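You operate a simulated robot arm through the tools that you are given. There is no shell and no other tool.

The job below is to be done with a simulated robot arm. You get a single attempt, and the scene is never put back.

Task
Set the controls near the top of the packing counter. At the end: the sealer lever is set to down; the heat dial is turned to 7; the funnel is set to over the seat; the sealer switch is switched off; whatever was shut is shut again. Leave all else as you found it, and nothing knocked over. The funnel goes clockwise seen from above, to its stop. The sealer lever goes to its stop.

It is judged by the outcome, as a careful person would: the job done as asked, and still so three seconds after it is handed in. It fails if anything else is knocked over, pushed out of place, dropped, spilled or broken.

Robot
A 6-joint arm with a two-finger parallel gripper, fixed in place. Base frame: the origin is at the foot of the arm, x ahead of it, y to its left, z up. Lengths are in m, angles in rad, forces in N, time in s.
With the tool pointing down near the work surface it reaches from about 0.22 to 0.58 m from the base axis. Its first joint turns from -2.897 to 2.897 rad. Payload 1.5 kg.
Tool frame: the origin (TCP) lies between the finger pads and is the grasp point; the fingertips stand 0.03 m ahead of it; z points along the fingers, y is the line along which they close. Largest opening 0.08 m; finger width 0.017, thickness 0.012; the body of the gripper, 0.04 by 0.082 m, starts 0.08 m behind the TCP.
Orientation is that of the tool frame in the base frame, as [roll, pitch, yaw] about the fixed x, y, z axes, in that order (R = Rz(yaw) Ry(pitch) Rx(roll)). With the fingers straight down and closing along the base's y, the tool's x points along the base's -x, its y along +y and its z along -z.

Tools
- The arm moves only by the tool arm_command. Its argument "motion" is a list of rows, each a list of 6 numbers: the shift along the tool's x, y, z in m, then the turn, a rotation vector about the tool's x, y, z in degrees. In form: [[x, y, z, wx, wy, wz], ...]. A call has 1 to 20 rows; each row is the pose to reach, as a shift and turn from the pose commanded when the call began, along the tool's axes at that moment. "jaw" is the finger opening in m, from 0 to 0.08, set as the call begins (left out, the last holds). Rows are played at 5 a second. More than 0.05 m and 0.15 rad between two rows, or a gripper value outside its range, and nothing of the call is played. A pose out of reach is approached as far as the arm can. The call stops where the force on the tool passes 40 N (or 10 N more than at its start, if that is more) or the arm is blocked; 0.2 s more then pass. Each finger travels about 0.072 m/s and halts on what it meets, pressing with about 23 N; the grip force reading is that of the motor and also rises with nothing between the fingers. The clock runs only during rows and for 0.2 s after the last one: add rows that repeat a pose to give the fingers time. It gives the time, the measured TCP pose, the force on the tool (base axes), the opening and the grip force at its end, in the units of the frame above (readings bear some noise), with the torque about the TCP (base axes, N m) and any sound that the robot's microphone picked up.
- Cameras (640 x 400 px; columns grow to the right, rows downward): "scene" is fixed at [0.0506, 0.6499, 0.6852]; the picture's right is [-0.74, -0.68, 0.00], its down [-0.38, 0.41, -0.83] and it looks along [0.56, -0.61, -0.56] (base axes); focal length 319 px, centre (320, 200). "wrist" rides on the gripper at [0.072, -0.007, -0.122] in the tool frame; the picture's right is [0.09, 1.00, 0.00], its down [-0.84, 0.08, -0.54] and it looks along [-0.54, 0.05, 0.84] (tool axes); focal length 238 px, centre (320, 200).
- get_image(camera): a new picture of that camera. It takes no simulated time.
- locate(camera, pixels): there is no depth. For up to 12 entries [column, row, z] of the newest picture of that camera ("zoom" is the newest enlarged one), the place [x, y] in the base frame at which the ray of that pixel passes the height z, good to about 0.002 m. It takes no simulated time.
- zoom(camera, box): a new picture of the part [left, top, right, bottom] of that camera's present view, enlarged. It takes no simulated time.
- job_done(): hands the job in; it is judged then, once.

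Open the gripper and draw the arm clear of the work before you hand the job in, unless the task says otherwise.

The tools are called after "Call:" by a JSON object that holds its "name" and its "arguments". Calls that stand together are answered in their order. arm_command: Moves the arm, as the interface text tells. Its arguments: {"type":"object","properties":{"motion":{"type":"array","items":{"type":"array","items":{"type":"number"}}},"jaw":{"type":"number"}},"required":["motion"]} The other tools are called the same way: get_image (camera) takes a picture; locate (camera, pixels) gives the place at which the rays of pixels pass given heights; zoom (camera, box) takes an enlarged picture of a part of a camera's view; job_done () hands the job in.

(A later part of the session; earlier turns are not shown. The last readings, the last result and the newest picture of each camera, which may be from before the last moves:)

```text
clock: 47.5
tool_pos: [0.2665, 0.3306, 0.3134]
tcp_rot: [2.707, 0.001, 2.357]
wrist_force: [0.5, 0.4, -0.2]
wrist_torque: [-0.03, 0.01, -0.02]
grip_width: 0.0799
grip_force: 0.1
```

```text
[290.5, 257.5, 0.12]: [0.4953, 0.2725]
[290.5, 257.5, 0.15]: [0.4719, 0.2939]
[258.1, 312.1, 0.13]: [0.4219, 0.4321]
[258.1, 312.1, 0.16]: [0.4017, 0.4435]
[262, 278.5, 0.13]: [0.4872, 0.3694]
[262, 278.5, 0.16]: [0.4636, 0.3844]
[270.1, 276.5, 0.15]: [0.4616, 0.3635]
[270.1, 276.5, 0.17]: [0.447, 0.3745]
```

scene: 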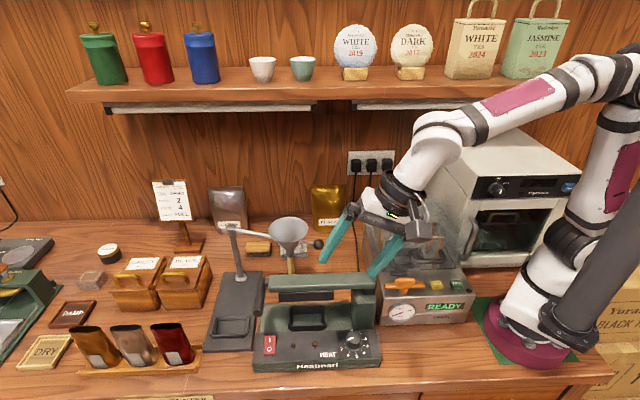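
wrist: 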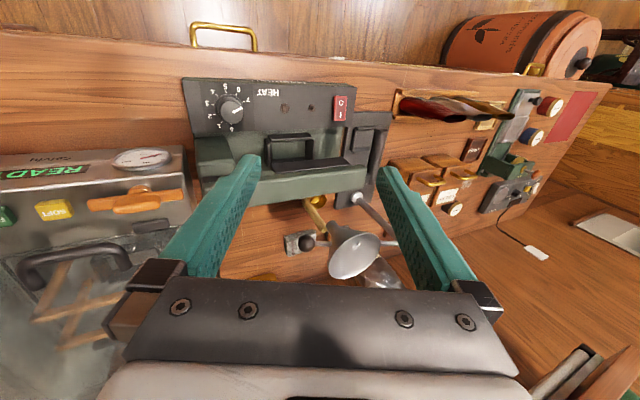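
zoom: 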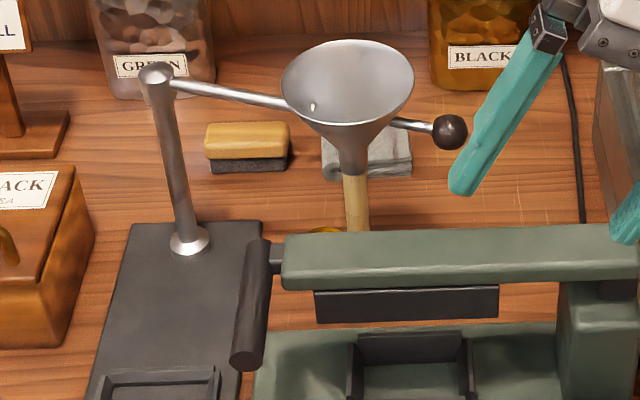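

Confirmed: bar centre z≈0.152 and spout tip z≈0.137 would collide in the sweep. I go back to the bar to raise the lever to about 30°, first to a pre-grasp at 45° tilt.

Call:
{"name": "arm_command", "arguments": {"motion": [[-0.02, 0.012, 0.01, -4, 0, 0], [-0.042, 0.024, 0.035, -8, 0, 0], [-0.042, 0.036, 0.066, -12, 0, 0], [-0.042, 0.048, 0.098, -16, 0, 0], [-0.042, 0.0572, 0.1284, -20, 0, 0], [-0.042, 0.0572, 0.1284, -20, 0, 0]], "jaw": 0.05}}

Call:
{"name": "get_image", "arguments": {"camera": "wrist"}}

Call:
{"name": "zoom", "arguments": {"camera": "scene", "box": [220, 210, 380, 340]}}

```text
clock: 48.9
tool_pos: [0.3719, 0.3752, 0.2203]
tcp_rot: [2.357, -0.001, 2.356]
wrist_force: [-0.2, -0.5, 0.3]
wrist_torque: [0.03, 0.0, -0.02]
grip_width: 0.0501
grip_force: 0.1
```

```text
taken
```

wrist: 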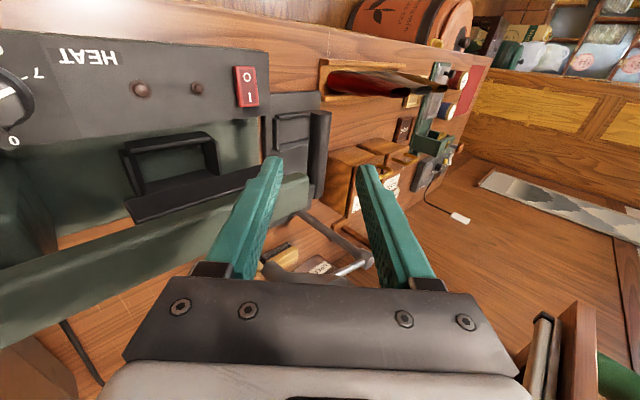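

```text
3.08 times, centred on (300, 275) of scene
```

zoom: 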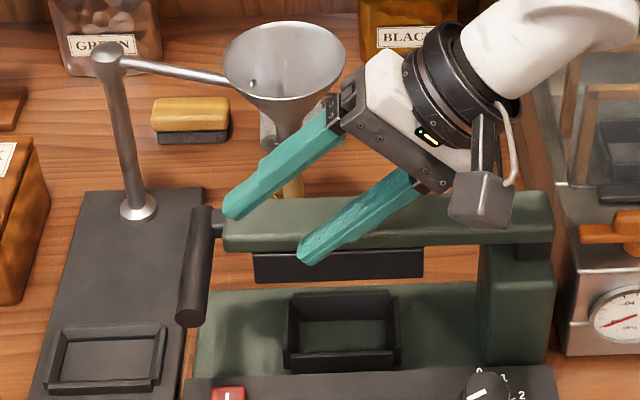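

The bar (wrist 320,150) is centred between the fingers. I advance 0.1 m along the tool and grip.

Call:
{"name": "arm_command", "arguments": {"motion": [[0, 0, 0.035, 0, 0, 0], [0, 0, 0.07, 0, 0, 0], [0, 0, 0.092, 0, 0, 0], [0, 0, 0.1, 0, 0, 0]], "jaw": 0.05}}

Call:
{"name": "arm_command", "arguments": {"motion": [[0, 0, 0, 0, 0, 0], [0, 0, 0, 0, 0, 0], [0, 0, 0, 0, 0, 0]], "jaw": 0.0}}

Call:
{"name": "get_image", "arguments": {"camera": "wrist"}}

```text
clock: 49.9
tool_pos: [0.4216, 0.4266, 0.15]
tcp_rot: [2.357, 0.0, 2.357]
wrist_force: [0.7, -0.3, 0.7]
wrist_torque: [0.04, -0.01, 0.03]
grip_width: 0.0502
grip_force: 0.1
```

```text
clock: 50.7
tool_pos: [0.421, 0.4266, 0.15]
tcp_rot: [2.357, 0.0, 2.356]
wrist_force: [-1.0, -2.3, -1.0]
wrist_torque: [-0.02, -0.05, 0.05]
grip_width: 0.0193
grip_force: 33.5
```

```text
taken
```

wrist: 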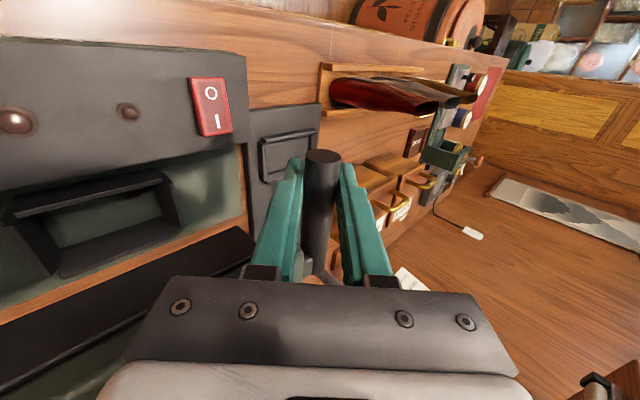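

Gripped. A refit of all bar positions gives pivot (0.364,0.138), R=0.236. I lift the lever along this arc, first 25°.

Call:
{"name": "arm_command", "arguments": {"motion": [[0, 0.0068, -0.0078, 1, 0, 0], [0, 0.0132, -0.0158, 2, 0, 0], [0, 0.0192, -0.0242, 3, 0, 0], [0, 0.0249, -0.0328, 4, 0, 0], [0, 0.0302, -0.0416, 5, 0, 0], [0, 0.0351, -0.0506, 6, 0, 0], [0, 0.0396, -0.06, 7, 0, 0], [0, 0.0437, -0.0693, 8, 0, 0], [0, 0.0474, -0.0789, 9, 0, 0], [0, 0.0506, -0.0888, 10, 0, 0], [0, 0.0534, -0.0986, 11, 0, 0], [0, 0.0559, -0.1086, 12, 0, 0], [0, 0.0578, -0.1188, 13, 0, 0], [0, 0.0593, -0.1289, 14, 0, 0], [0, 0.0604, -0.1391, 15, 0, 0], [0, 0.0609, -0.1495, 16, 0, 0], [0, 0.0612, -0.1597, 17, 0, 0], [0, 0.0609, -0.17, 18, 0, 0], [0, 0.0602, -0.1804, 19, 0, 0], [0, 0.059, -0.1905, 20, 0, 0]], "jaw": 0.0}}

Call:
{"name": "get_image", "arguments": {"camera": "scene"}}

```text
clock: 53.7
tool_pos: [0.3878, 0.3905, 0.2804]
tcp_rot: [2.605, -0.001, 2.353]
wrist_force: [2.0, -1.0, 0.6]
wrist_torque: [0.09, 0.18, 0.18]
grip_width: 0.0197
grip_force: 33.3
out of reach, approached as far as the arm can: row 1
stopped in row 15: the force on the tool passed its limit at 41 N (the readings are from after the stop); the commanded pose is now the measured one
```

```text
taken
```

scene: 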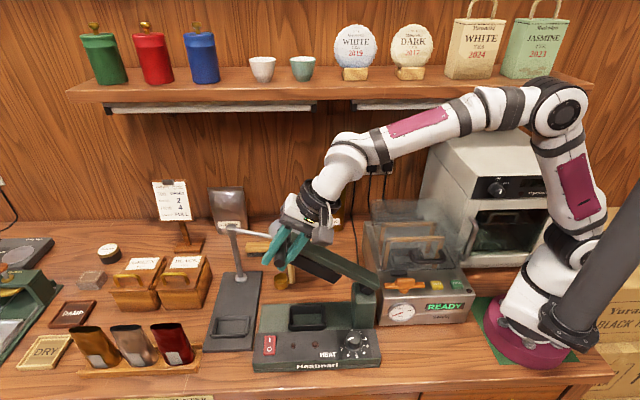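

The lever is at about 52° now, the stop came from grip strain only. I continue lifting from this re-zeroed pose.

Call:
{"name": "arm_command", "arguments": {"motion": [[0, -0.0008, -0.0053, 0, 0, 0], [0, -0.0015, -0.0106, 0, 0, 0], [0, -0.0033, -0.0206, 0.5, 0, 0], [0, -0.0057, -0.0306, 1, 0, 0], [0, -0.0084, -0.0405, 1.5, 0, 0], [0, -0.0116, -0.0502, 2, 0, 0], [0, -0.0151, -0.0597, 2.5, 0, 0], [0, -0.0192, -0.0692, 3, 0, 0], [0, -0.0236, -0.0784, 3.5, 0, 0]], "jaw": 0.0}}

Call:
{"name": "get_image", "arguments": {"camera": "scene"}}

```text
clock: 55.7
tool_pos: [0.3449, 0.3466, 0.3349]
tcp_rot: [2.67, 0.0, 2.355]
wrist_force: [-11.2, 0.5, -13.6]
wrist_torque: [0.24, -0.02, 0.16]
grip_width: 0.0198
grip_force: 33.9
```

```text
taken
```

scene: 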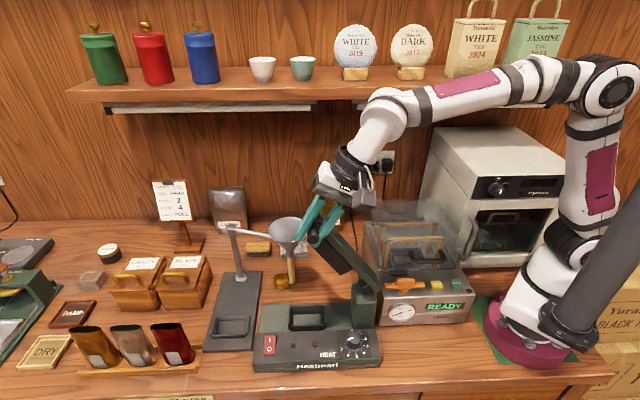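

The lever is at about 32°. I open the jaw, back off along the tool and check that it stays.

Call:
{"name": "arm_command", "arguments": {"motion": [[0, 0, 0, 0, 0, 0], [0, 0, 0, 0, 0, 0], [0, 0, -0.02, 0, 0, 0], [0, 0, -0.05, 0, 0, 0], [0, 0, -0.085, 0, 0, 0], [0, 0, -0.085, 0, 0, 0]], "jaw": 0.05}}

Call:
{"name": "get_image", "arguments": {"camera": "wrist"}}

Call:
{"name": "get_image", "arguments": {"camera": "scene"}}

```text
clock: 57.1
tool_pos: [0.3176, 0.3198, 0.4107]
tcp_rot: [2.667, -0.001, 2.354]
wrist_force: [0.3, -0.2, -1.0]
wrist_torque: [0.02, 0.02, 0.02]
grip_width: 0.0499
grip_force: 0.0
```

```text
taken
```

wrist: 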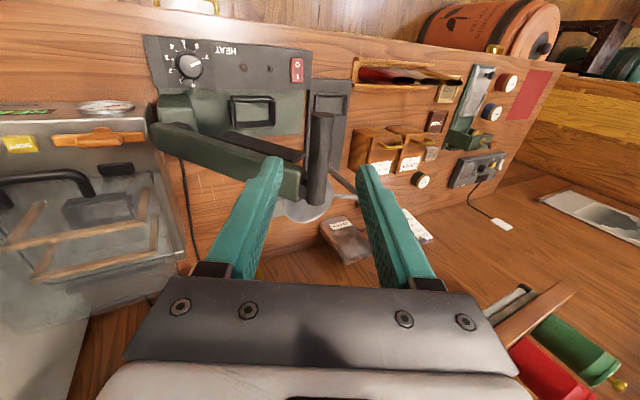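

```text
taken
```

scene: 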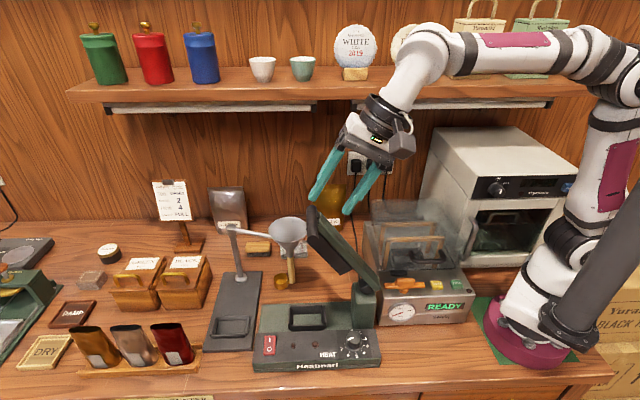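

The lever stays at about 32°, clear of the funnel's sweep and low enough to pass beside. I now route the closed fingers around on the wall side to a point above and behind the funnel's rod.

Call:
{"name": "arm_command", "arguments": {"motion": [[-0.0215, -0.003, -0.0176, 0, 0, 0], [-0.0615, -0.0096, -0.0266, 0, 1, 0], [-0.1015, -0.0096, -0.0266, -1, 2, 0], [-0.1415, -0.0053, -0.0132, -1.5, 4, 0], [-0.1765, 0.0034, 0.0138, -2, 6, 0], [-0.2015, 0.012, 0.0407, -3, 8, 0], [-0.2165, 0.0207, 0.0676, -3, 8, 0], [-0.2165, 0.0207, 0.0676, -3, 8, 0]], "jaw": 0.0}}

Call:
{"name": "get_image", "arguments": {"camera": "wrist"}}

Call:
{"name": "get_image", "arguments": {"camera": "scene"}}

```text
clock: 58.9
tool_pos: [0.5047, 0.2006, 0.3581]
tcp_rot: [2.61, -0.122, 2.42]
wrist_force: [-0.4, -0.1, 0.4]
wrist_torque: [-0.01, 0.04, 0.0]
grip_width: 0.0
grip_force: 21.2
```

```text
taken
```

wrist: 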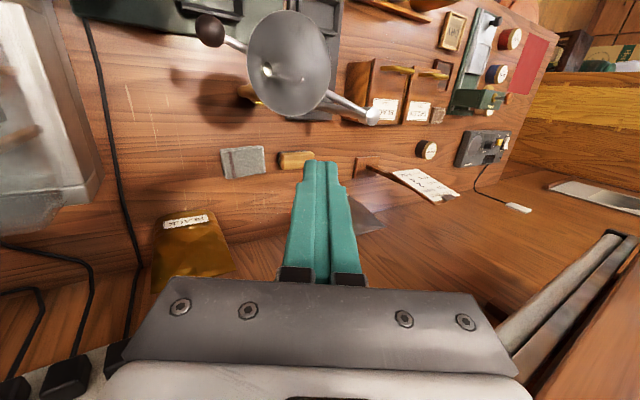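

```text
taken
```

scene: 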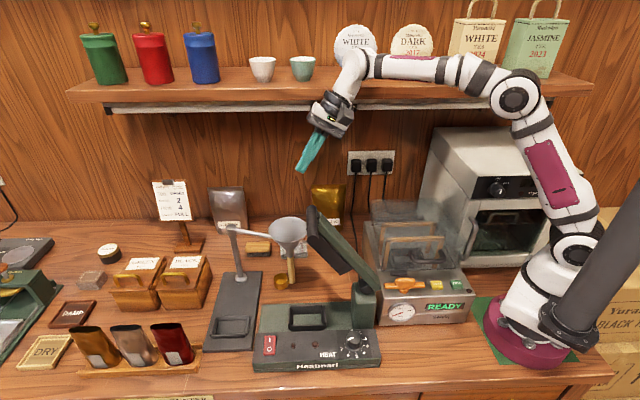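

The rod between rim and post shows at wrist (345,103), post top at (372,116). I locate them at rod height.

Call:
{"name": "zoom", "arguments": {"camera": "wrist", "box": [190, 0, 400, 140]}}

Call:
{"name": "locate", "arguments": {"camera": "wrist", "pixels": [[372, 116, 0.195], [345, 103, 0.19], [332, 97, 0.19], [208, 30, 0.193], [287, 64, 0.219], [331, 62, 0.219], [290, 113, 0.219], [322, 165, 0.33]]}}

```text
2.86 times, centred on (295, 70) of wrist
```

zoom: 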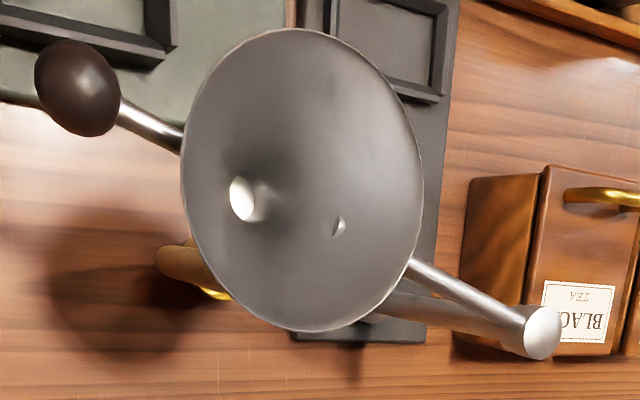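

```text
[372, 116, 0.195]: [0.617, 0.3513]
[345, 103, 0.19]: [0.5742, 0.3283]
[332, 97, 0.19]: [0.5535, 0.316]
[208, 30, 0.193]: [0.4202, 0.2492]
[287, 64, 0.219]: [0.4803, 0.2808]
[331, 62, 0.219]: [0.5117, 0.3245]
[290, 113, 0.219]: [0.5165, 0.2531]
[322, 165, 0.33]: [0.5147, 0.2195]
```

Rod, post (s 0.685, d 0.188) and rim match earlier values. I descend with the fingertips behind the rod (wall side), near the post and clear of the rim.

Call:
{"name": "arm_command", "arguments": {"motion": [[-0.003, 0.007, 0.036, 0, 0, 0], [-0.007, 0.014, 0.073, 0, 0, 0], [-0.01, 0.0212, 0.1087, 0, 0, 0], [-0.01, 0.0212, 0.14, 0, 0, 0], [-0.01, 0.0212, 0.17, 0, 0, 0], [-0.01, 0.0212, 0.1986, 0, 0, 0], [-0.01, 0.0212, 0.1986, 0, 0, 0]], "jaw": 0.0}}

Call:
{"name": "get_image", "arguments": {"camera": "wrist"}}

Call:
{"name": "zoom", "arguments": {"camera": "scene", "box": [210, 130, 400, 310]}}

```text
clock: 60.5
tool_pos: [0.5764, 0.2989, 0.199]
tcp_rot: [2.61, -0.122, 2.421]
wrist_force: [-0.8, -0.6, 0.1]
wrist_torque: [-0.03, 0.0, -0.02]
grip_width: 0.0001
grip_force: 21.2
```

```text
taken
```

wrist: 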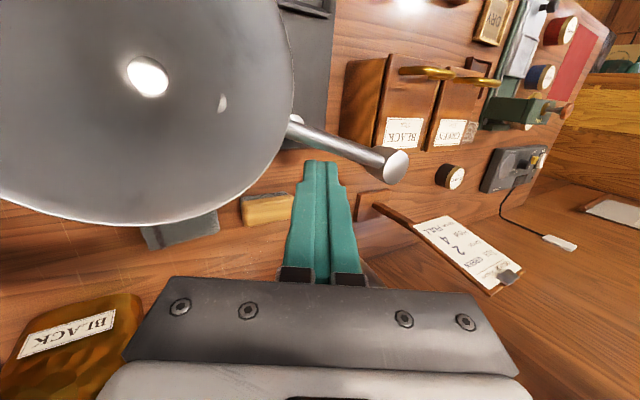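

```text
2.22 times, centred on (305, 220) of scene
```

zoom: 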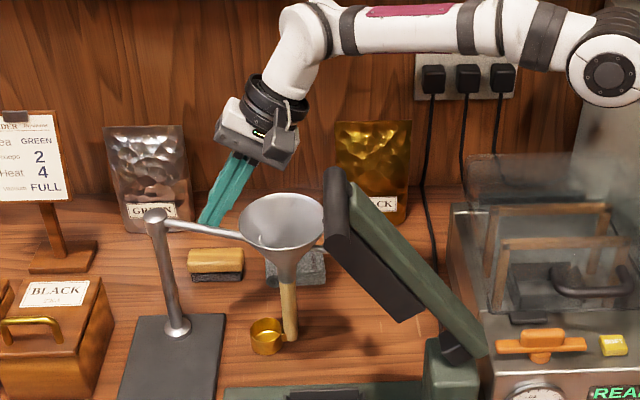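

The finger stands just behind the rod (wrist 340,145). I sweep it along the arc about the post to turn the funnel clockwise, first to about 48°.

Call:
{"name": "arm_command", "arguments": {"motion": [[0.006, 0.001, 0.0013, 0, 0, 0], [0.0115, 0.0017, 0.0027, 0, 0, 0], [0.0155, 0.0021, 0.0034, 0, 0, 0], [0.0195, 0.0025, 0.0042, 0, 0, 0], [0.0232, 0.0032, 0.0052, 0, 0, 0], [0.0269, 0.004, 0.0062, 0, 0, 0], [0.031, 0.0054, 0.0076, -0.5, 0, 0], [0.035, 0.0068, 0.009, -1, 0, 0], [0.0388, 0.0087, 0.0106, -1.5, 0, 0], [0.0424, 0.0106, 0.0123, -2, 0, 0]], "jaw": 0.0}}

Call:
{"name": "get_image", "arguments": {"camera": "wrist"}}

Call:
{"name": "zoom", "arguments": {"camera": "scene", "box": [210, 130, 400, 330]}}

```text
clock: 62.7
tool_pos: [0.5535, 0.3365, 0.1993]
tcp_rot: [2.578, -0.121, 2.419]
wrist_force: [-0.1, -1.7, -0.9]
wrist_torque: [-0.04, 0.01, -0.03]
grip_width: 0.0001
grip_force: 21.8
```

```text
taken
```

wrist: 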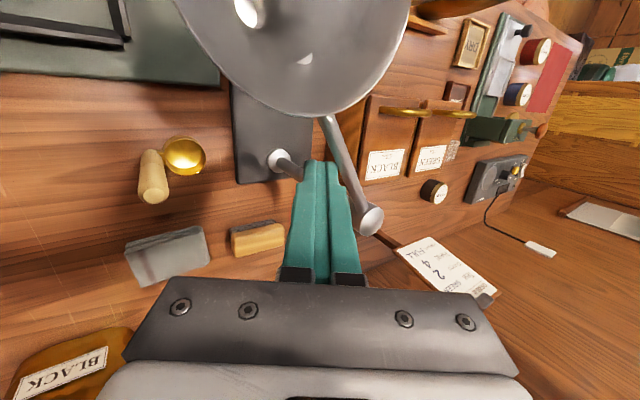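

```text
2.00 times, centred on (305, 230) of scene
```

zoom: 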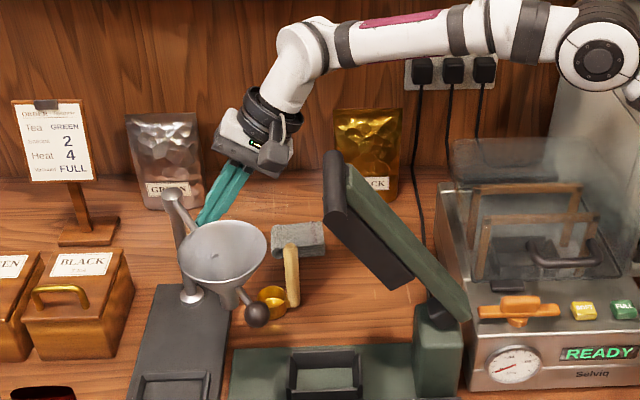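

The funnel turned smoothly to about 50° with little force; scoop and others undisturbed. I continue toward 80°.

Call:
{"name": "arm_command", "arguments": {"motion": [[0.0034, 0.0022, 0.0019, -0.5, 0, 0], [0.0067, 0.0045, 0.0038, -1, 0, 0], [0.0096, 0.0071, 0.0059, -1.5, 0, 0], [0.0124, 0.0098, 0.0081, -2, 0, 0], [0.0149, 0.0128, 0.0103, -2.5, 0, 0], [0.0173, 0.0158, 0.0126, -3, 0, 0], [0.0192, 0.0191, 0.0149, -3.5, 0, 0], [0.021, 0.0224, 0.0173, -4, 0, 0]], "jaw": 0.0}}

Call:
{"name": "get_image", "arguments": {"camera": "wrist"}}

Call:
{"name": "zoom", "arguments": {"camera": "scene", "box": [190, 130, 400, 350]}}

```text
clock: 64.5
tool_pos: [0.555, 0.373, 0.2]
tcp_rot: [2.504, -0.122, 2.422]
wrist_force: [-0.5, 0.5, 0.4]
wrist_torque: [-0.01, 0.03, 0.03]
grip_width: 0.0001
grip_force: 21.6
```

```text
taken
```

wrist: 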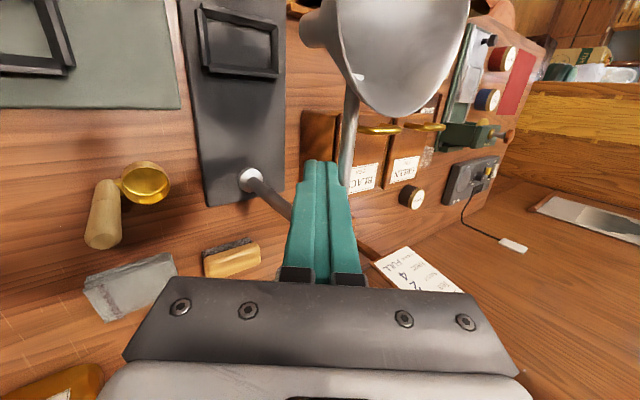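

```text
1.82 times, centred on (295, 240) of scene
```

zoom: 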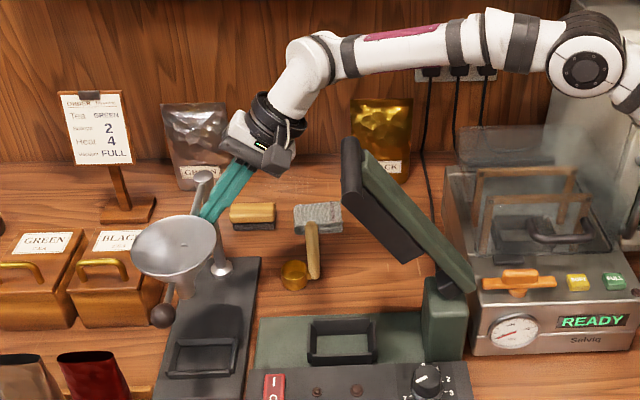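

The funnel is near the seat now. I locate ball and rim centre to compute its present angle.

Call:
{"name": "locate", "arguments": {"camera": "scene", "pixels": [[208.7, 303.2, 0.193], [215.5, 262.5, 0.219], [232, 328, 0.012], [205, 227, 0.195]]}}

Call:
{"name": "zoom", "arguments": {"camera": "scene", "box": [180, 210, 270, 360]}}

```text
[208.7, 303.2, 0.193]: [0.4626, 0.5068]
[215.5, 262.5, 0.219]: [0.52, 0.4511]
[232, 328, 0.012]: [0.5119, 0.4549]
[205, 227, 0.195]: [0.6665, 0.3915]
```

```text
2.67 times, centred on (225, 285) of scene
```

zoom: 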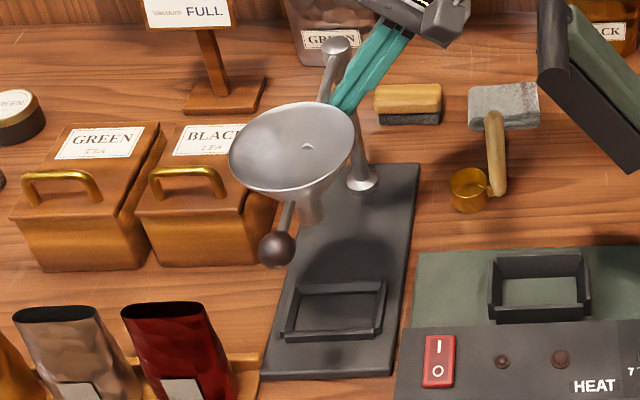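

The funnel is at about 90° over the seat (ball at s 0.686, d -0.031). I nudge further in small steps to confirm it is against its stop.

Call:
{"name": "arm_command", "arguments": {"motion": [[0.0006, 0.0016, 0.0013, 0, 0, 0], [0.0013, 0.0032, 0.0026, 0, 0, 0], [0.0019, 0.0048, 0.0038, 0, 0, 0]], "jaw": 0.0}}

Call:
{"name": "zoom", "arguments": {"camera": "scene", "box": [180, 210, 270, 360]}}

```text
clock: 65.3
tool_pos: [0.5588, 0.3761, 0.1964]
tcp_rot: [2.513, -0.122, 2.42]
wrist_force: [-2.2, -2.2, -0.5]
wrist_torque: [-0.03, 0.03, 0.04]
grip_width: 0.0003
grip_force: 21.2
stopped in row 3: the force on the tool passed its limit at 46 N (the readings are from after the stop); the commanded pose is now the measured one
```

```text
2.67 times, centred on (225, 285) of scene
```

zoom: 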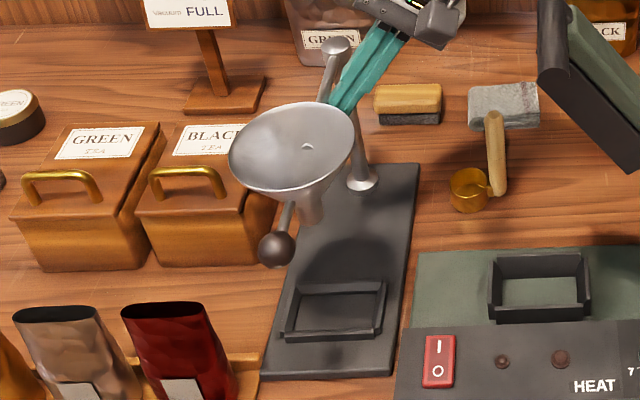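

The push reached the stop (46 N within 4 mm, funnel unmoved). I back the fingers off the rod and retreat up along the tool axis.

Call:
{"name": "arm_command", "arguments": {"motion": [[-0.002, -0.006, -0.005, 0, 0, 0], [-0.004, -0.012, -0.0095, 0, 0, 0], [-0.004, -0.012, -0.045, 0, 0, 0], [-0.004, -0.012, -0.085, 0, 0, 0], [-0.004, -0.012, -0.125, 0, 0, 0], [-0.02, -0.02, -0.165, 2, 0, 0], [-0.03, -0.03, -0.2, 4, -2, 0], [-0.03, -0.03, -0.2, 4, -2, 0]], "jaw": 0.0}}

Call:
{"name": "get_image", "arguments": {"camera": "scene"}}

Call:
{"name": "get_image", "arguments": {"camera": "wrist"}}

```text
clock: 67.1
tool_pos: [0.5014, 0.2383, 0.3371]
tcp_rot: [2.583, -0.098, 2.401]
wrist_force: [0.2, 0.2, -1.1]
wrist_torque: [0.0, 0.01, 0.0]
grip_width: 0.0
grip_force: 21.3
```

```text
taken
```

scene: 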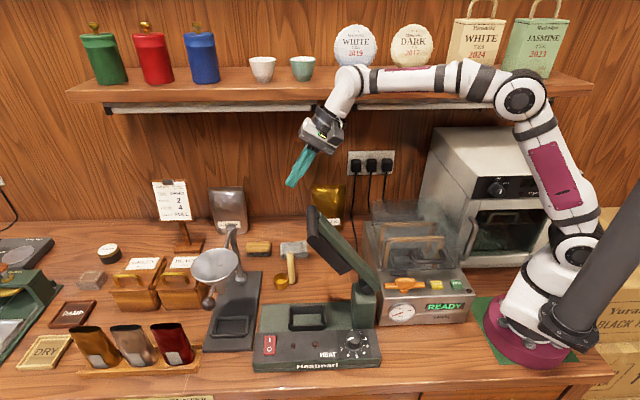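

```text
taken
```

wrist: 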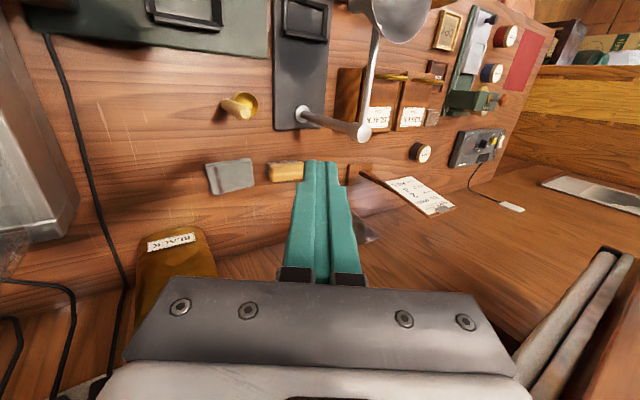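

The funnel is over the seat and the arm is clear. I return around on the wall side and above to the pre-grasp above the lever bar.

Call:
{"name": "arm_command", "arguments": {"motion": [[0.0118, -0.0088, -0.0361, 0, 0, 0], [0.0235, -0.0173, -0.0709, 1, -1, 0], [0.0462, -0.024, -0.0962, 2, -2, 0], [0.0689, -0.0307, -0.1214, 3, -3, 0], [0.1096, -0.0371, -0.1266, 4, -4, 0], [0.1494, -0.0377, -0.1224, 5, -5, 0], [0.1832, -0.0323, -0.1092, 5, -6, 0], [0.1993, -0.0261, -0.0893, 5, -6, 0], [0.1993, -0.0261, -0.0893, 5, -6, 0]], "jaw": 0.05}}

Call:
{"name": "get_image", "arguments": {"camera": "wrist"}}

Call:
{"name": "zoom", "arguments": {"camera": "scene", "box": [190, 130, 410, 330]}}

```text
clock: 69.1
tool_pos: [0.3097, 0.3155, 0.4205]
tcp_rot: [2.674, -0.003, 2.349]
wrist_force: [0.7, 0.3, 0.5]
wrist_torque: [0.01, 0.01, 0.03]
grip_width: 0.0499
grip_force: 0.1
```

```text
taken
```

wrist: 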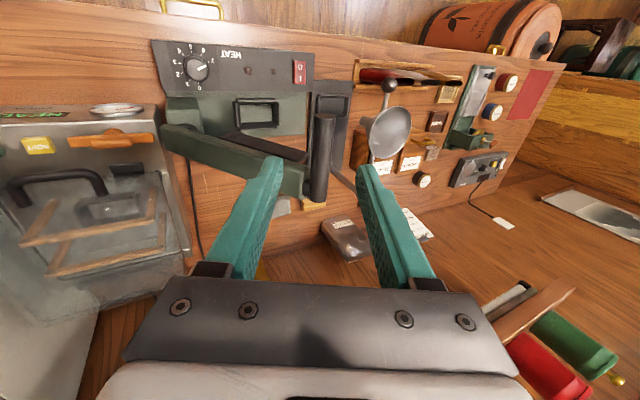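

```text
2.00 times, centred on (300, 230) of scene
```

zoom: 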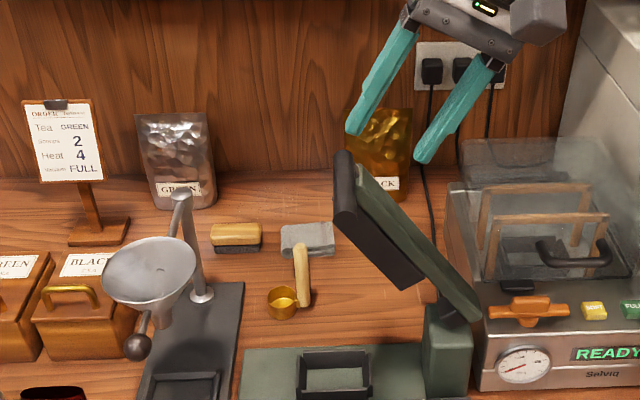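

The bar (wrist 322,155) sits centred between the open fingers. I advance 0.0975 m along the tool and grip it.

Call:
{"name": "arm_command", "arguments": {"motion": [[0, 0.001, 0.03, 0, 0, 0], [0, 0.002, 0.06, 0, 0, 0], [0, 0.0034, 0.085, 0, 0, 0], [0, 0.0034, 0.0975, 0, 0, 0], [0, 0.0034, 0.0975, 0, 0, 0]], "jaw": 0.05}}

Call:
{"name": "arm_command", "arguments": {"motion": [[0, 0, 0, 0, 0, 0], [0, 0, 0, 0, 0, 0], [0, 0, 0, 0, 0, 0]], "jaw": 0.0}}

Call:
{"name": "get_image", "arguments": {"camera": "wrist"}}

```text
clock: 70.3
tool_pos: [0.3445, 0.3489, 0.3336]
tcp_rot: [2.674, -0.005, 2.347]
wrist_force: [0.5, 0.6, 0.0]
wrist_torque: [0.0, 0.0, -0.02]
grip_width: 0.0499
grip_force: 0.0
```

```text
clock: 71.1
tool_pos: [0.3435, 0.3485, 0.3332]
tcp_rot: [2.675, -0.004, 2.349]
wrist_force: [0.4, 0.5, 0.5]
wrist_torque: [-0.06, -0.07, 0.38]
grip_width: 0.0198
grip_force: 33.9
```

```text
taken
```

wrist: 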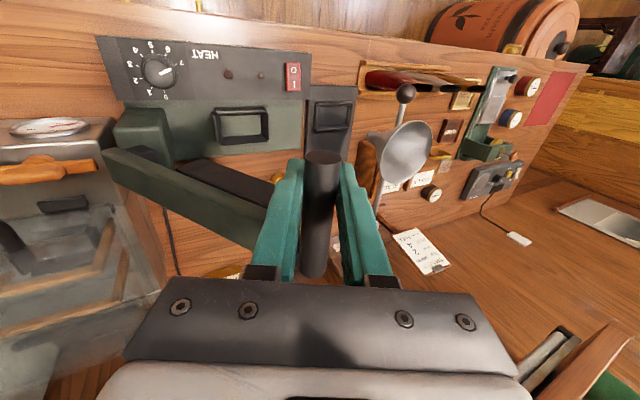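

Gripped at 33°. I lower the lever along the refined arc (pivot 0.364,0.138; R 0.2335) with gradual tilt.

Call:
{"name": "arm_command", "arguments": {"motion": [[0, 0.005, 0.0089, -0.8, 0, 0], [0, 0.0096, 0.0179, -1.7, 0, 0], [0, 0.0138, 0.0272, -2.5, 0, 0], [0, 0.0176, 0.0367, -3.3, 0, 0], [0, 0.021, 0.0464, -4.2, 0, 0], [0, 0.024, 0.056, -5, 0, 0], [0, 0.0265, 0.0659, -5.8, 0, 0], [0, 0.0285, 0.0759, -6.7, 0, 0], [0, 0.0302, 0.0859, -7.5, 0, 0], [0, 0.0314, 0.096, -8.3, 0, 0], [0, 0.0322, 0.1062, -9.2, 0, 0], [0, 0.0324, 0.1164, -10, 0, 0], [0, 0.0324, 0.1265, -10.8, 0, 0], [0, 0.0318, 0.1367, -11.7, 0, 0], [0, 0.0308, 0.1469, -12.5, 0, 0], [0, 0.0294, 0.1569, -13.3, 0, 0], [0, 0.0274, 0.167, -14.2, 0, 0], [0, 0.0251, 0.1769, -15, 0, 0], [0, 0.0225, 0.1867, -15.8, 0, 0], [0, 0.0193, 0.1964, -16.7, 0, 0]], "jaw": 0.0}}

Call:
{"name": "get_image", "arguments": {"camera": "scene"}}

```text
clock: 73.7
tool_pos: [0.4042, 0.4089, 0.2444]
tcp_rot: [2.491, -0.003, 2.349]
wrist_force: [3.1, 0.1, 0.5]
wrist_torque: [-0.07, -0.13, 0.21]
grip_width: 0.0196
grip_force: 33.0
stopped in row 13: the force on the tool passed its limit at 42 N (the readings are from after the stop); the commanded pose is now the measured one
```

```text
taken
```

scene: 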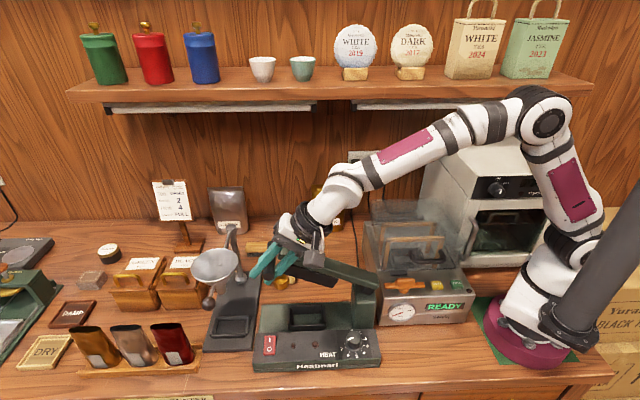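

Lever at about 63°. I continue on the same arc down to the horizontal.

Call:
{"name": "arm_command", "arguments": {"motion": [[0, -0.001, 0.005, -0.4, 0, 0], [0, -0.0021, 0.0101, -0.8, 0, 0], [0, -0.0033, 0.0151, -1.2, 0, 0], [0, -0.0046, 0.0201, -1.6, 0, 0], [0, -0.0061, 0.0251, -2, 0, 0], [0, -0.0076, 0.03, -2.4, 0, 0], [0, -0.0093, 0.0349, -2.8, 0, 0], [0, -0.011, 0.0397, -3.2, 0, 0], [0, -0.0129, 0.0445, -3.6, 0, 0], [0, -0.0148, 0.0493, -4, 0, 0], [0, -0.0169, 0.054, -4.4, 0, 0], [0, -0.019, 0.0587, -4.8, 0, 0], [0, -0.0213, 0.0633, -5.2, 0, 0], [0, -0.0237, 0.0679, -5.6, 0, 0], [0, -0.0262, 0.0724, -6, 0, 0], [0, -0.0288, 0.0769, -6.4, 0, 0], [0, -0.0315, 0.0813, -6.8, 0, 0], [0, -0.0342, 0.0856, -7.2, 0, 0]], "jaw": 0.0}}

Call:
{"name": "get_image", "arguments": {"camera": "scene"}}

```text
clock: 74.9
tool_pos: [0.4108, 0.4166, 0.2259]
tcp_rot: [2.45, -0.004, 2.349]
wrist_force: [2.1, 0.6, 0.8]
wrist_torque: [-0.11, -0.13, 0.19]
grip_width: 0.0196
grip_force: 33.6
stopped in row 5: the force on the tool passed its limit at 41 N (the readings are from after the stop); the commanded pose is now the measured one
```

```text
taken
```

scene: 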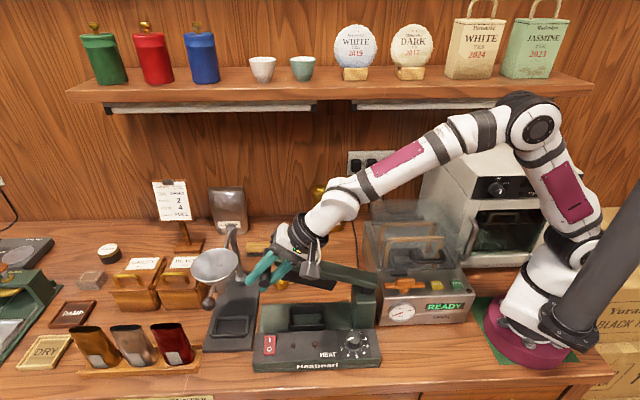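

Grip strain again stopped it at 68°. I release and regrip to shed the strain, then follow the bar positions measured before.

Call:
{"name": "arm_command", "arguments": {"motion": [[0, 0, 0, 0, 0, 0], [0, 0, 0, 0, 0, 0]], "jaw": 0.03}}

Call:
{"name": "arm_command", "arguments": {"motion": [[0, 0, 0, 0, 0, 0], [0, 0, 0, 0, 0, 0]], "jaw": 0.0}}

Call:
{"name": "get_image", "arguments": {"camera": "wrist"}}

Call:
{"name": "zoom", "arguments": {"camera": "scene", "box": [190, 210, 390, 330]}}

```text
clock: 75.5
tool_pos: [0.4101, 0.4165, 0.2261]
tcp_rot: [2.454, -0.004, 2.347]
wrist_force: [0.7, 0.3, -0.3]
wrist_torque: [0.01, -0.03, 0.0]
grip_width: 0.03
grip_force: 0.1
```

```text
clock: 76.1
tool_pos: [0.4118, 0.4162, 0.2259]
tcp_rot: [2.449, -0.003, 2.349]
wrist_force: [1.0, 2.6, 1.6]
wrist_torque: [-0.15, -0.14, 0.13]
grip_width: 0.0197
grip_force: 33.7
```

```text
taken
```

wrist: 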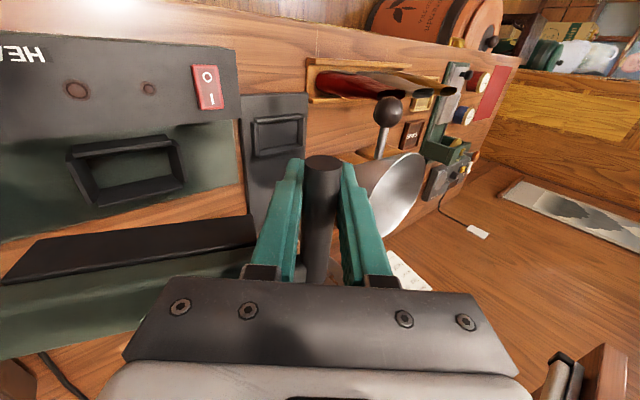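

```text
3.20 times, centred on (290, 270) of scene
```

zoom: 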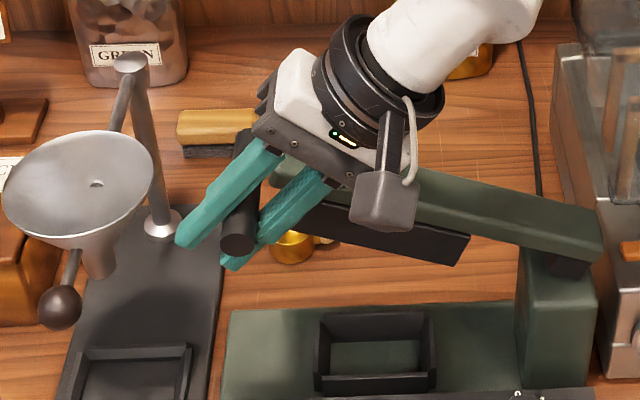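

Regripped with low force at z 0.226. I follow the measured bar path down slowly.

Call:
{"name": "arm_command", "arguments": {"motion": [[0, -0.0021, 0.0047, -0.5, 0, 0], [0, -0.0042, 0.0094, -1, 0, 0], [0, -0.0064, 0.014, -1.5, 0, 0], [0, -0.0087, 0.0186, -2, 0, 0], [0, -0.0111, 0.0232, -2.5, 0, 0], [0, -0.0135, 0.0277, -3, 0, 0], [0, -0.016, 0.0321, -3.5, 0, 0], [0, -0.0185, 0.0365, -4, 0, 0], [0, -0.021, 0.0409, -4.5, 0, 0], [0, -0.0236, 0.0452, -5, 0, 0], [0, -0.0263, 0.0495, -5.5, 0, 0], [0, -0.029, 0.0538, -6, 0, 0], [0, -0.0318, 0.058, -6.5, 0, 0], [0, -0.0346, 0.0622, -7, 0, 0], [0, -0.0381, 0.067, -7, 0, 0]], "jaw": 0.0}}

Call:
{"name": "zoom", "arguments": {"camera": "scene", "box": [190, 210, 390, 340]}}

```text
clock: 77.1
tool_pos: [0.4167, 0.4206, 0.2103]
tcp_rot: [2.406, 0.0, 2.352]
wrist_force: [1.3, 0.5, 0.9]
wrist_torque: [-0.03, -0.06, 0.11]
grip_width: 0.0196
grip_force: 34.0
stopped in row 5: the force on the tool passed its limit at 44 N (the readings are from after the stop); the commanded pose is now the measured one
```

```text
3.08 times, centred on (290, 275) of scene
```

zoom: 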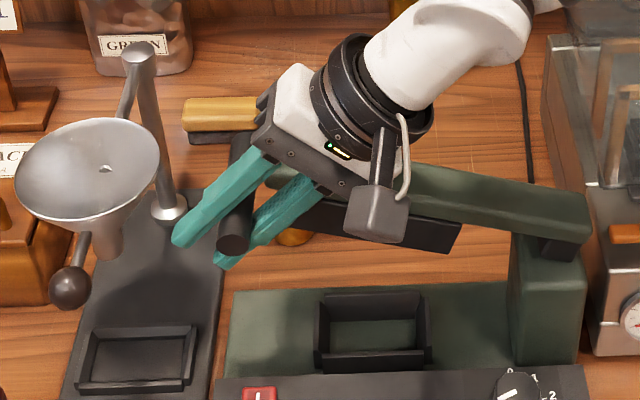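

It moved to z 0.210 before stopping. I continue, keeping the path more vertical to avoid outward strain.

Call:
{"name": "arm_command", "arguments": {"motion": [[0, -0.003, 0.004, 0, 0, 0], [0, -0.006, 0.0081, -0.5, 0, 0], [0, -0.0086, 0.0125, -1, 0, 0], [0, -0.0112, 0.0169, -1.5, 0, 0], [0, -0.0139, 0.0211, -2, 0, 0], [0, -0.0168, 0.0253, -2.5, 0, 0], [0, -0.0198, 0.0293, -3, 0, 0], [0, -0.0227, 0.0334, -3.5, 0, 0], [0, -0.0257, 0.0374, -4, 0, 0], [0, -0.0291, 0.0411, -4.5, 0, 0], [0, -0.0324, 0.0448, -5, 0, 0], [0, -0.0358, 0.0485, -5, 0, 0]], "jaw": 0.0}}

Call:
{"name": "zoom", "arguments": {"camera": "scene", "box": [190, 210, 390, 340]}}

```text
clock: 78.0
tool_pos: [0.4189, 0.4229, 0.1985]
tcp_rot: [2.379, 0.0, 2.353]
wrist_force: [1.1, -0.3, -0.6]
wrist_torque: [0.03, -0.05, 0.05]
grip_width: 0.0195
grip_force: 33.4
stopped in row 4: the force on the tool passed its limit at 42 N (the readings are from after the stop); the commanded pose is now the measured one
```

```text
3.08 times, centred on (290, 275) of scene
```

zoom: 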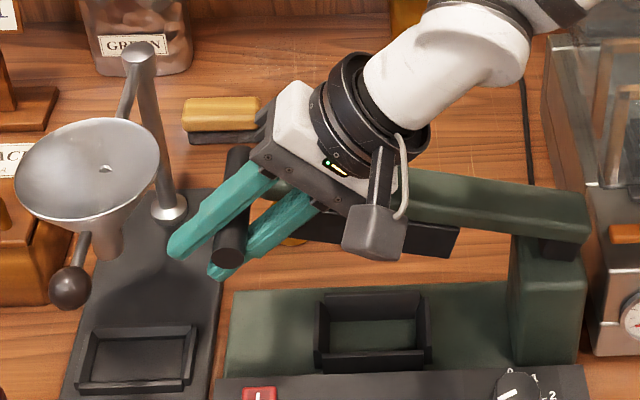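

The lever creeps down while the bar slides up the fingers. I open, look where the bar sits, to regrip with more tilt for a better push.

Call:
{"name": "arm_command", "arguments": {"motion": [[0, 0, 0, 0, 0, 0], [0, 0, 0, 0, 0, 0]], "jaw": 0.034}}

Call:
{"name": "get_image", "arguments": {"camera": "wrist"}}

Call:
{"name": "zoom", "arguments": {"camera": "scene", "box": [230, 240, 310, 320]}}

```text
clock: 78.6
tool_pos: [0.4195, 0.4232, 0.1987]
tcp_rot: [2.381, 0.0, 2.352]
wrist_force: [-0.2, 0.5, 0.0]
wrist_torque: [-0.03, -0.03, -0.02]
grip_width: 0.0341
grip_force: 0.1
```

```text
taken
```

wrist: 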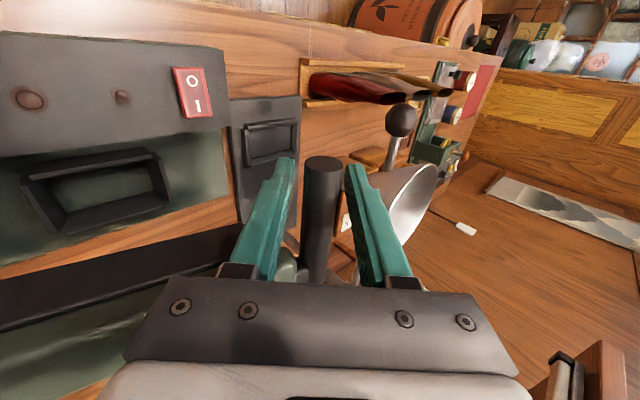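

```text
5.00 times, centred on (270, 280) of scene
```

zoom: 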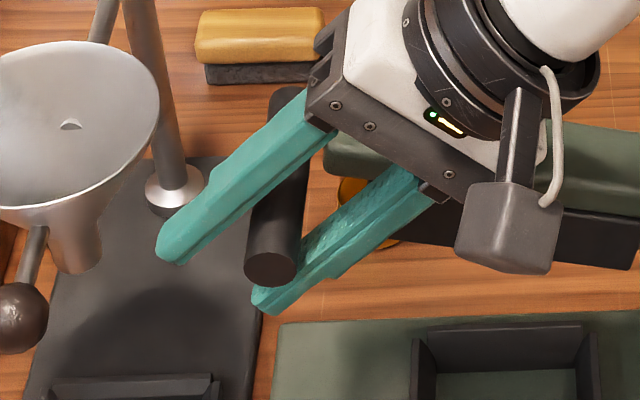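

I triangulate the bar end (scene 260.2,293.4; wrist 322,163).

Call:
{"name": "locate", "arguments": {"camera": "scene", "pixels": [[260.2, 293.4, 0.18], [260.2, 293.4, 0.2], [260.2, 293.4, 0.22]]}}

Call:
{"name": "locate", "arguments": {"camera": "wrist", "pixels": [[322, 163, 0.18], [322, 163, 0.2], [322, 163, 0.22]]}}

```text
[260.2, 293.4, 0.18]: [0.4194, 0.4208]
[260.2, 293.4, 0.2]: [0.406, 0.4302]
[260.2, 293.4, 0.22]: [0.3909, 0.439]
```

```text
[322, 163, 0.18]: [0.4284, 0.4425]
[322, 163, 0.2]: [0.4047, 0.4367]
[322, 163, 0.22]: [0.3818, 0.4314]
```

The bar is at (s 0.5875, z 0.209), 13 mm toward the palm from the TCP. I recentre on it, tilt to about 52°, and grip again.

Call:
{"name": "arm_command", "arguments": {"motion": [[0, 0.0006, -0.0065, -2, 0, 0], [0, 0.0012, -0.0131, -4, 0, 0], [0, 0.0012, -0.0131, -6, 0, 0], [0, 0.0012, -0.0131, -8.4, 0, 0], [0, 0.0012, -0.0131, -8.4, 0, 0]], "jaw": 0.034}}

Call:
{"name": "arm_command", "arguments": {"motion": [[0, 0, 0, 0, 0, 0], [0, 0, 0, 0, 0, 0], [0, 0, 0, 0, 0, 0]], "jaw": 0.0}}

```text
clock: 79.8
tool_pos: [0.4137, 0.4194, 0.2075]
tcp_rot: [2.233, 0.0, 2.352]
wrist_force: [0.3, -0.3, 0.0]
wrist_torque: [-0.01, 0.02, -0.03]
grip_width: 0.034
grip_force: 0.1
```

```text
clock: 80.6
tool_pos: [0.4123, 0.4173, 0.2081]
tcp_rot: [2.235, 0.0, 2.352]
wrist_force: [-7.4, -9.2, -2.9]
wrist_torque: [-0.07, -0.06, 0.02]
grip_width: 0.0197
grip_force: 33.4
```

Bar gripped at 52° tilt. I push on down the arc in small steps.

Call:
{"name": "arm_command", "arguments": {"motion": [[0, -0.0022, 0.0031, 0, 0, 0], [0, -0.0045, 0.0063, 0, 0, 0], [0, -0.0069, 0.0095, 0, 0, 0], [0, -0.0093, 0.0128, 0, 0, 0], [0, -0.0118, 0.016, 0, 0, 0], [0, -0.0144, 0.0191, 0, 0, 0], [0, -0.017, 0.0222, 0, 0, 0], [0, -0.0197, 0.0252, 0, 0, 0], [0, -0.0224, 0.0282, 0, 0, 0], [0, -0.0251, 0.0311, 0, 0, 0], [0, -0.028, 0.034, 0, 0, 0], [0, -0.0309, 0.0368, 0, 0, 0], [0, -0.0338, 0.0396, 0, 0, 0], [0, -0.0368, 0.0424, 0, 0, 0], [0, -0.0398, 0.0451, 0, 0, 0], [0, -0.0429, 0.0477, 0, 0, 0]], "jaw": 0.0}}

Call:
{"name": "zoom", "arguments": {"camera": "scene", "box": [190, 210, 390, 340]}}

```text
clock: 84.0
tool_pos: [0.4215, 0.4257, 0.1469]
tcp_rot: [2.23, 0.0, 2.353]
wrist_force: [-14.4, -7.0, 20.7]
wrist_torque: [0.01, -0.04, 0.0]
grip_width: 0.0199
grip_force: 33.3
```

```text
3.08 times, centred on (290, 275) of scene
```

zoom: 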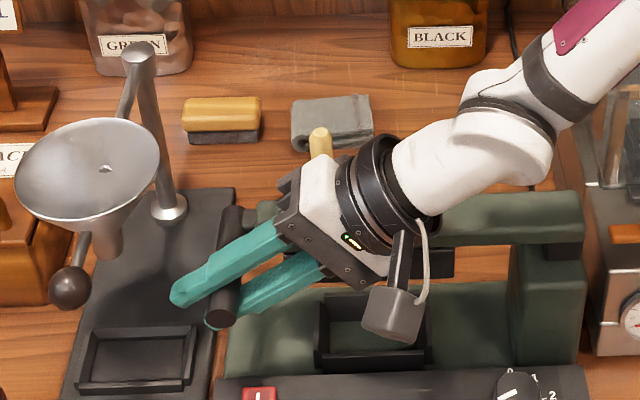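

The lever came down smoothly; 21 N upward now suggests the stop. I press a few millimetres more to make sure.

Call:
{"name": "arm_command", "arguments": {"motion": [[0, -0.0016, 0.0012, 0, 0, 0], [0, -0.0032, 0.0025, 0, 0, 0], [0, -0.0047, 0.0037, 0, 0, 0]], "jaw": 0.0}}

Call:
{"name": "zoom", "arguments": {"camera": "scene", "box": [190, 210, 390, 340]}}

```text
clock: 84.6
tool_pos: [0.4224, 0.4273, 0.1469]
tcp_rot: [2.223, 0.003, 2.355]
wrist_force: [-14.2, -15.0, 14.1]
wrist_torque: [-0.02, -0.02, -0.01]
grip_width: 0.0197
grip_force: 33.9
stopped in row 3: the force on the tool passed its limit at 43 N (the readings are from after the stop); the commanded pose is now the measured one
```

```text
3.08 times, centred on (290, 275) of scene
```

zoom: 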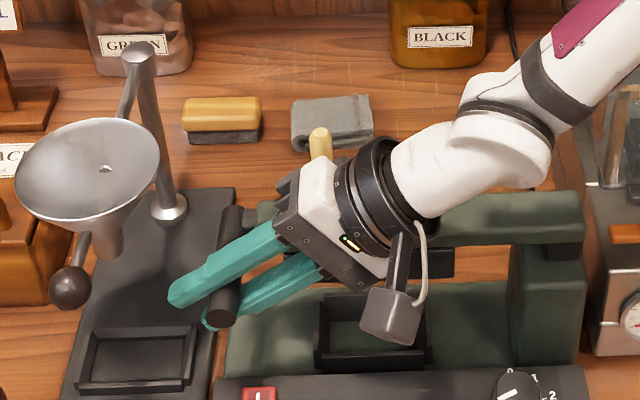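

The bar did not go lower, so it is at its stop. I open slightly and withdraw straight along the tool axis.

Call:
{"name": "arm_command", "arguments": {"motion": [[0, 0, 0, 0, 0, 0], [0, 0, 0, 0, 0, 0], [0, 0, 0, 0, 0, 0]], "jaw": 0.045}}

Call:
{"name": "arm_command", "arguments": {"motion": [[0, 0, -0.025, 0, 0, 0], [0, 0, -0.06, 0, 0, 0], [0, 0, -0.1, 0, 0, 0], [0, 0.01, -0.14, 4, 0, 0], [0, 0.02, -0.18, 8, 0, 0], [0, 0.03, -0.21, 12, 0, 0], [0, 0.03, -0.21, 12, 0, 0]], "jaw": 0.045}}

Call:
{"name": "get_image", "arguments": {"camera": "scene"}}

Call:
{"name": "get_image", "arguments": {"camera": "wrist"}}

Call:
{"name": "zoom", "arguments": {"camera": "scene", "box": [180, 210, 400, 380]}}

```text
clock: 85.4
tool_pos: [0.4227, 0.4272, 0.1458]
tcp_rot: [2.223, 0.002, 2.354]
wrist_force: [-0.9, 0.1, 0.6]
wrist_torque: [0.0, 0.0, 0.0]
grip_width: 0.0451
grip_force: 0.0
```

```text
clock: 87.0
tool_pos: [0.3157, 0.3229, 0.2981]
tcp_rot: [2.432, 0.001, 2.352]
wrist_force: [0.2, -0.3, -1.0]
wrist_torque: [0.01, 0.0, -0.01]
grip_width: 0.0448
grip_force: 0.0
out of reach, approached as far as the arm can: row 5
```

```text
taken
```

scene: 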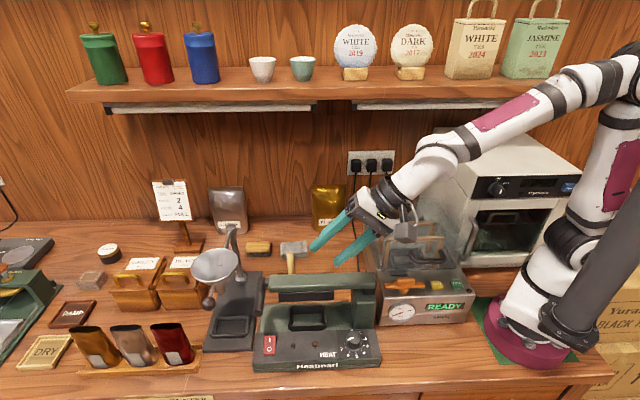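

```text
taken
```

wrist: 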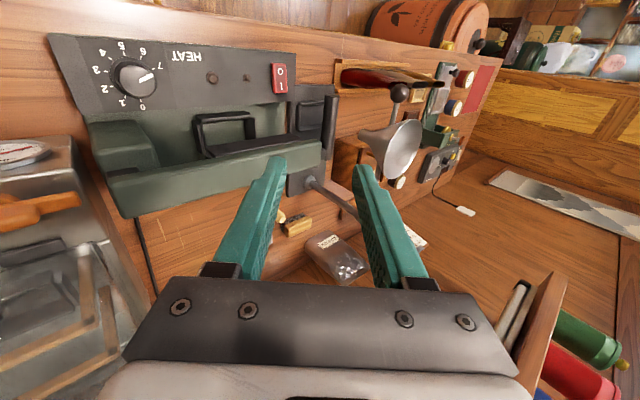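

```text
2.35 times, centred on (290, 295) of scene
```

zoom: 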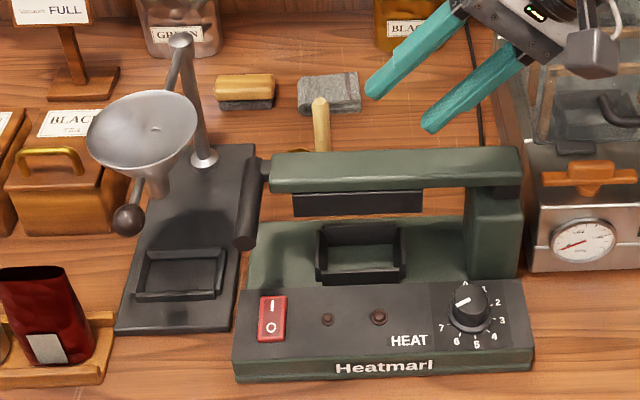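

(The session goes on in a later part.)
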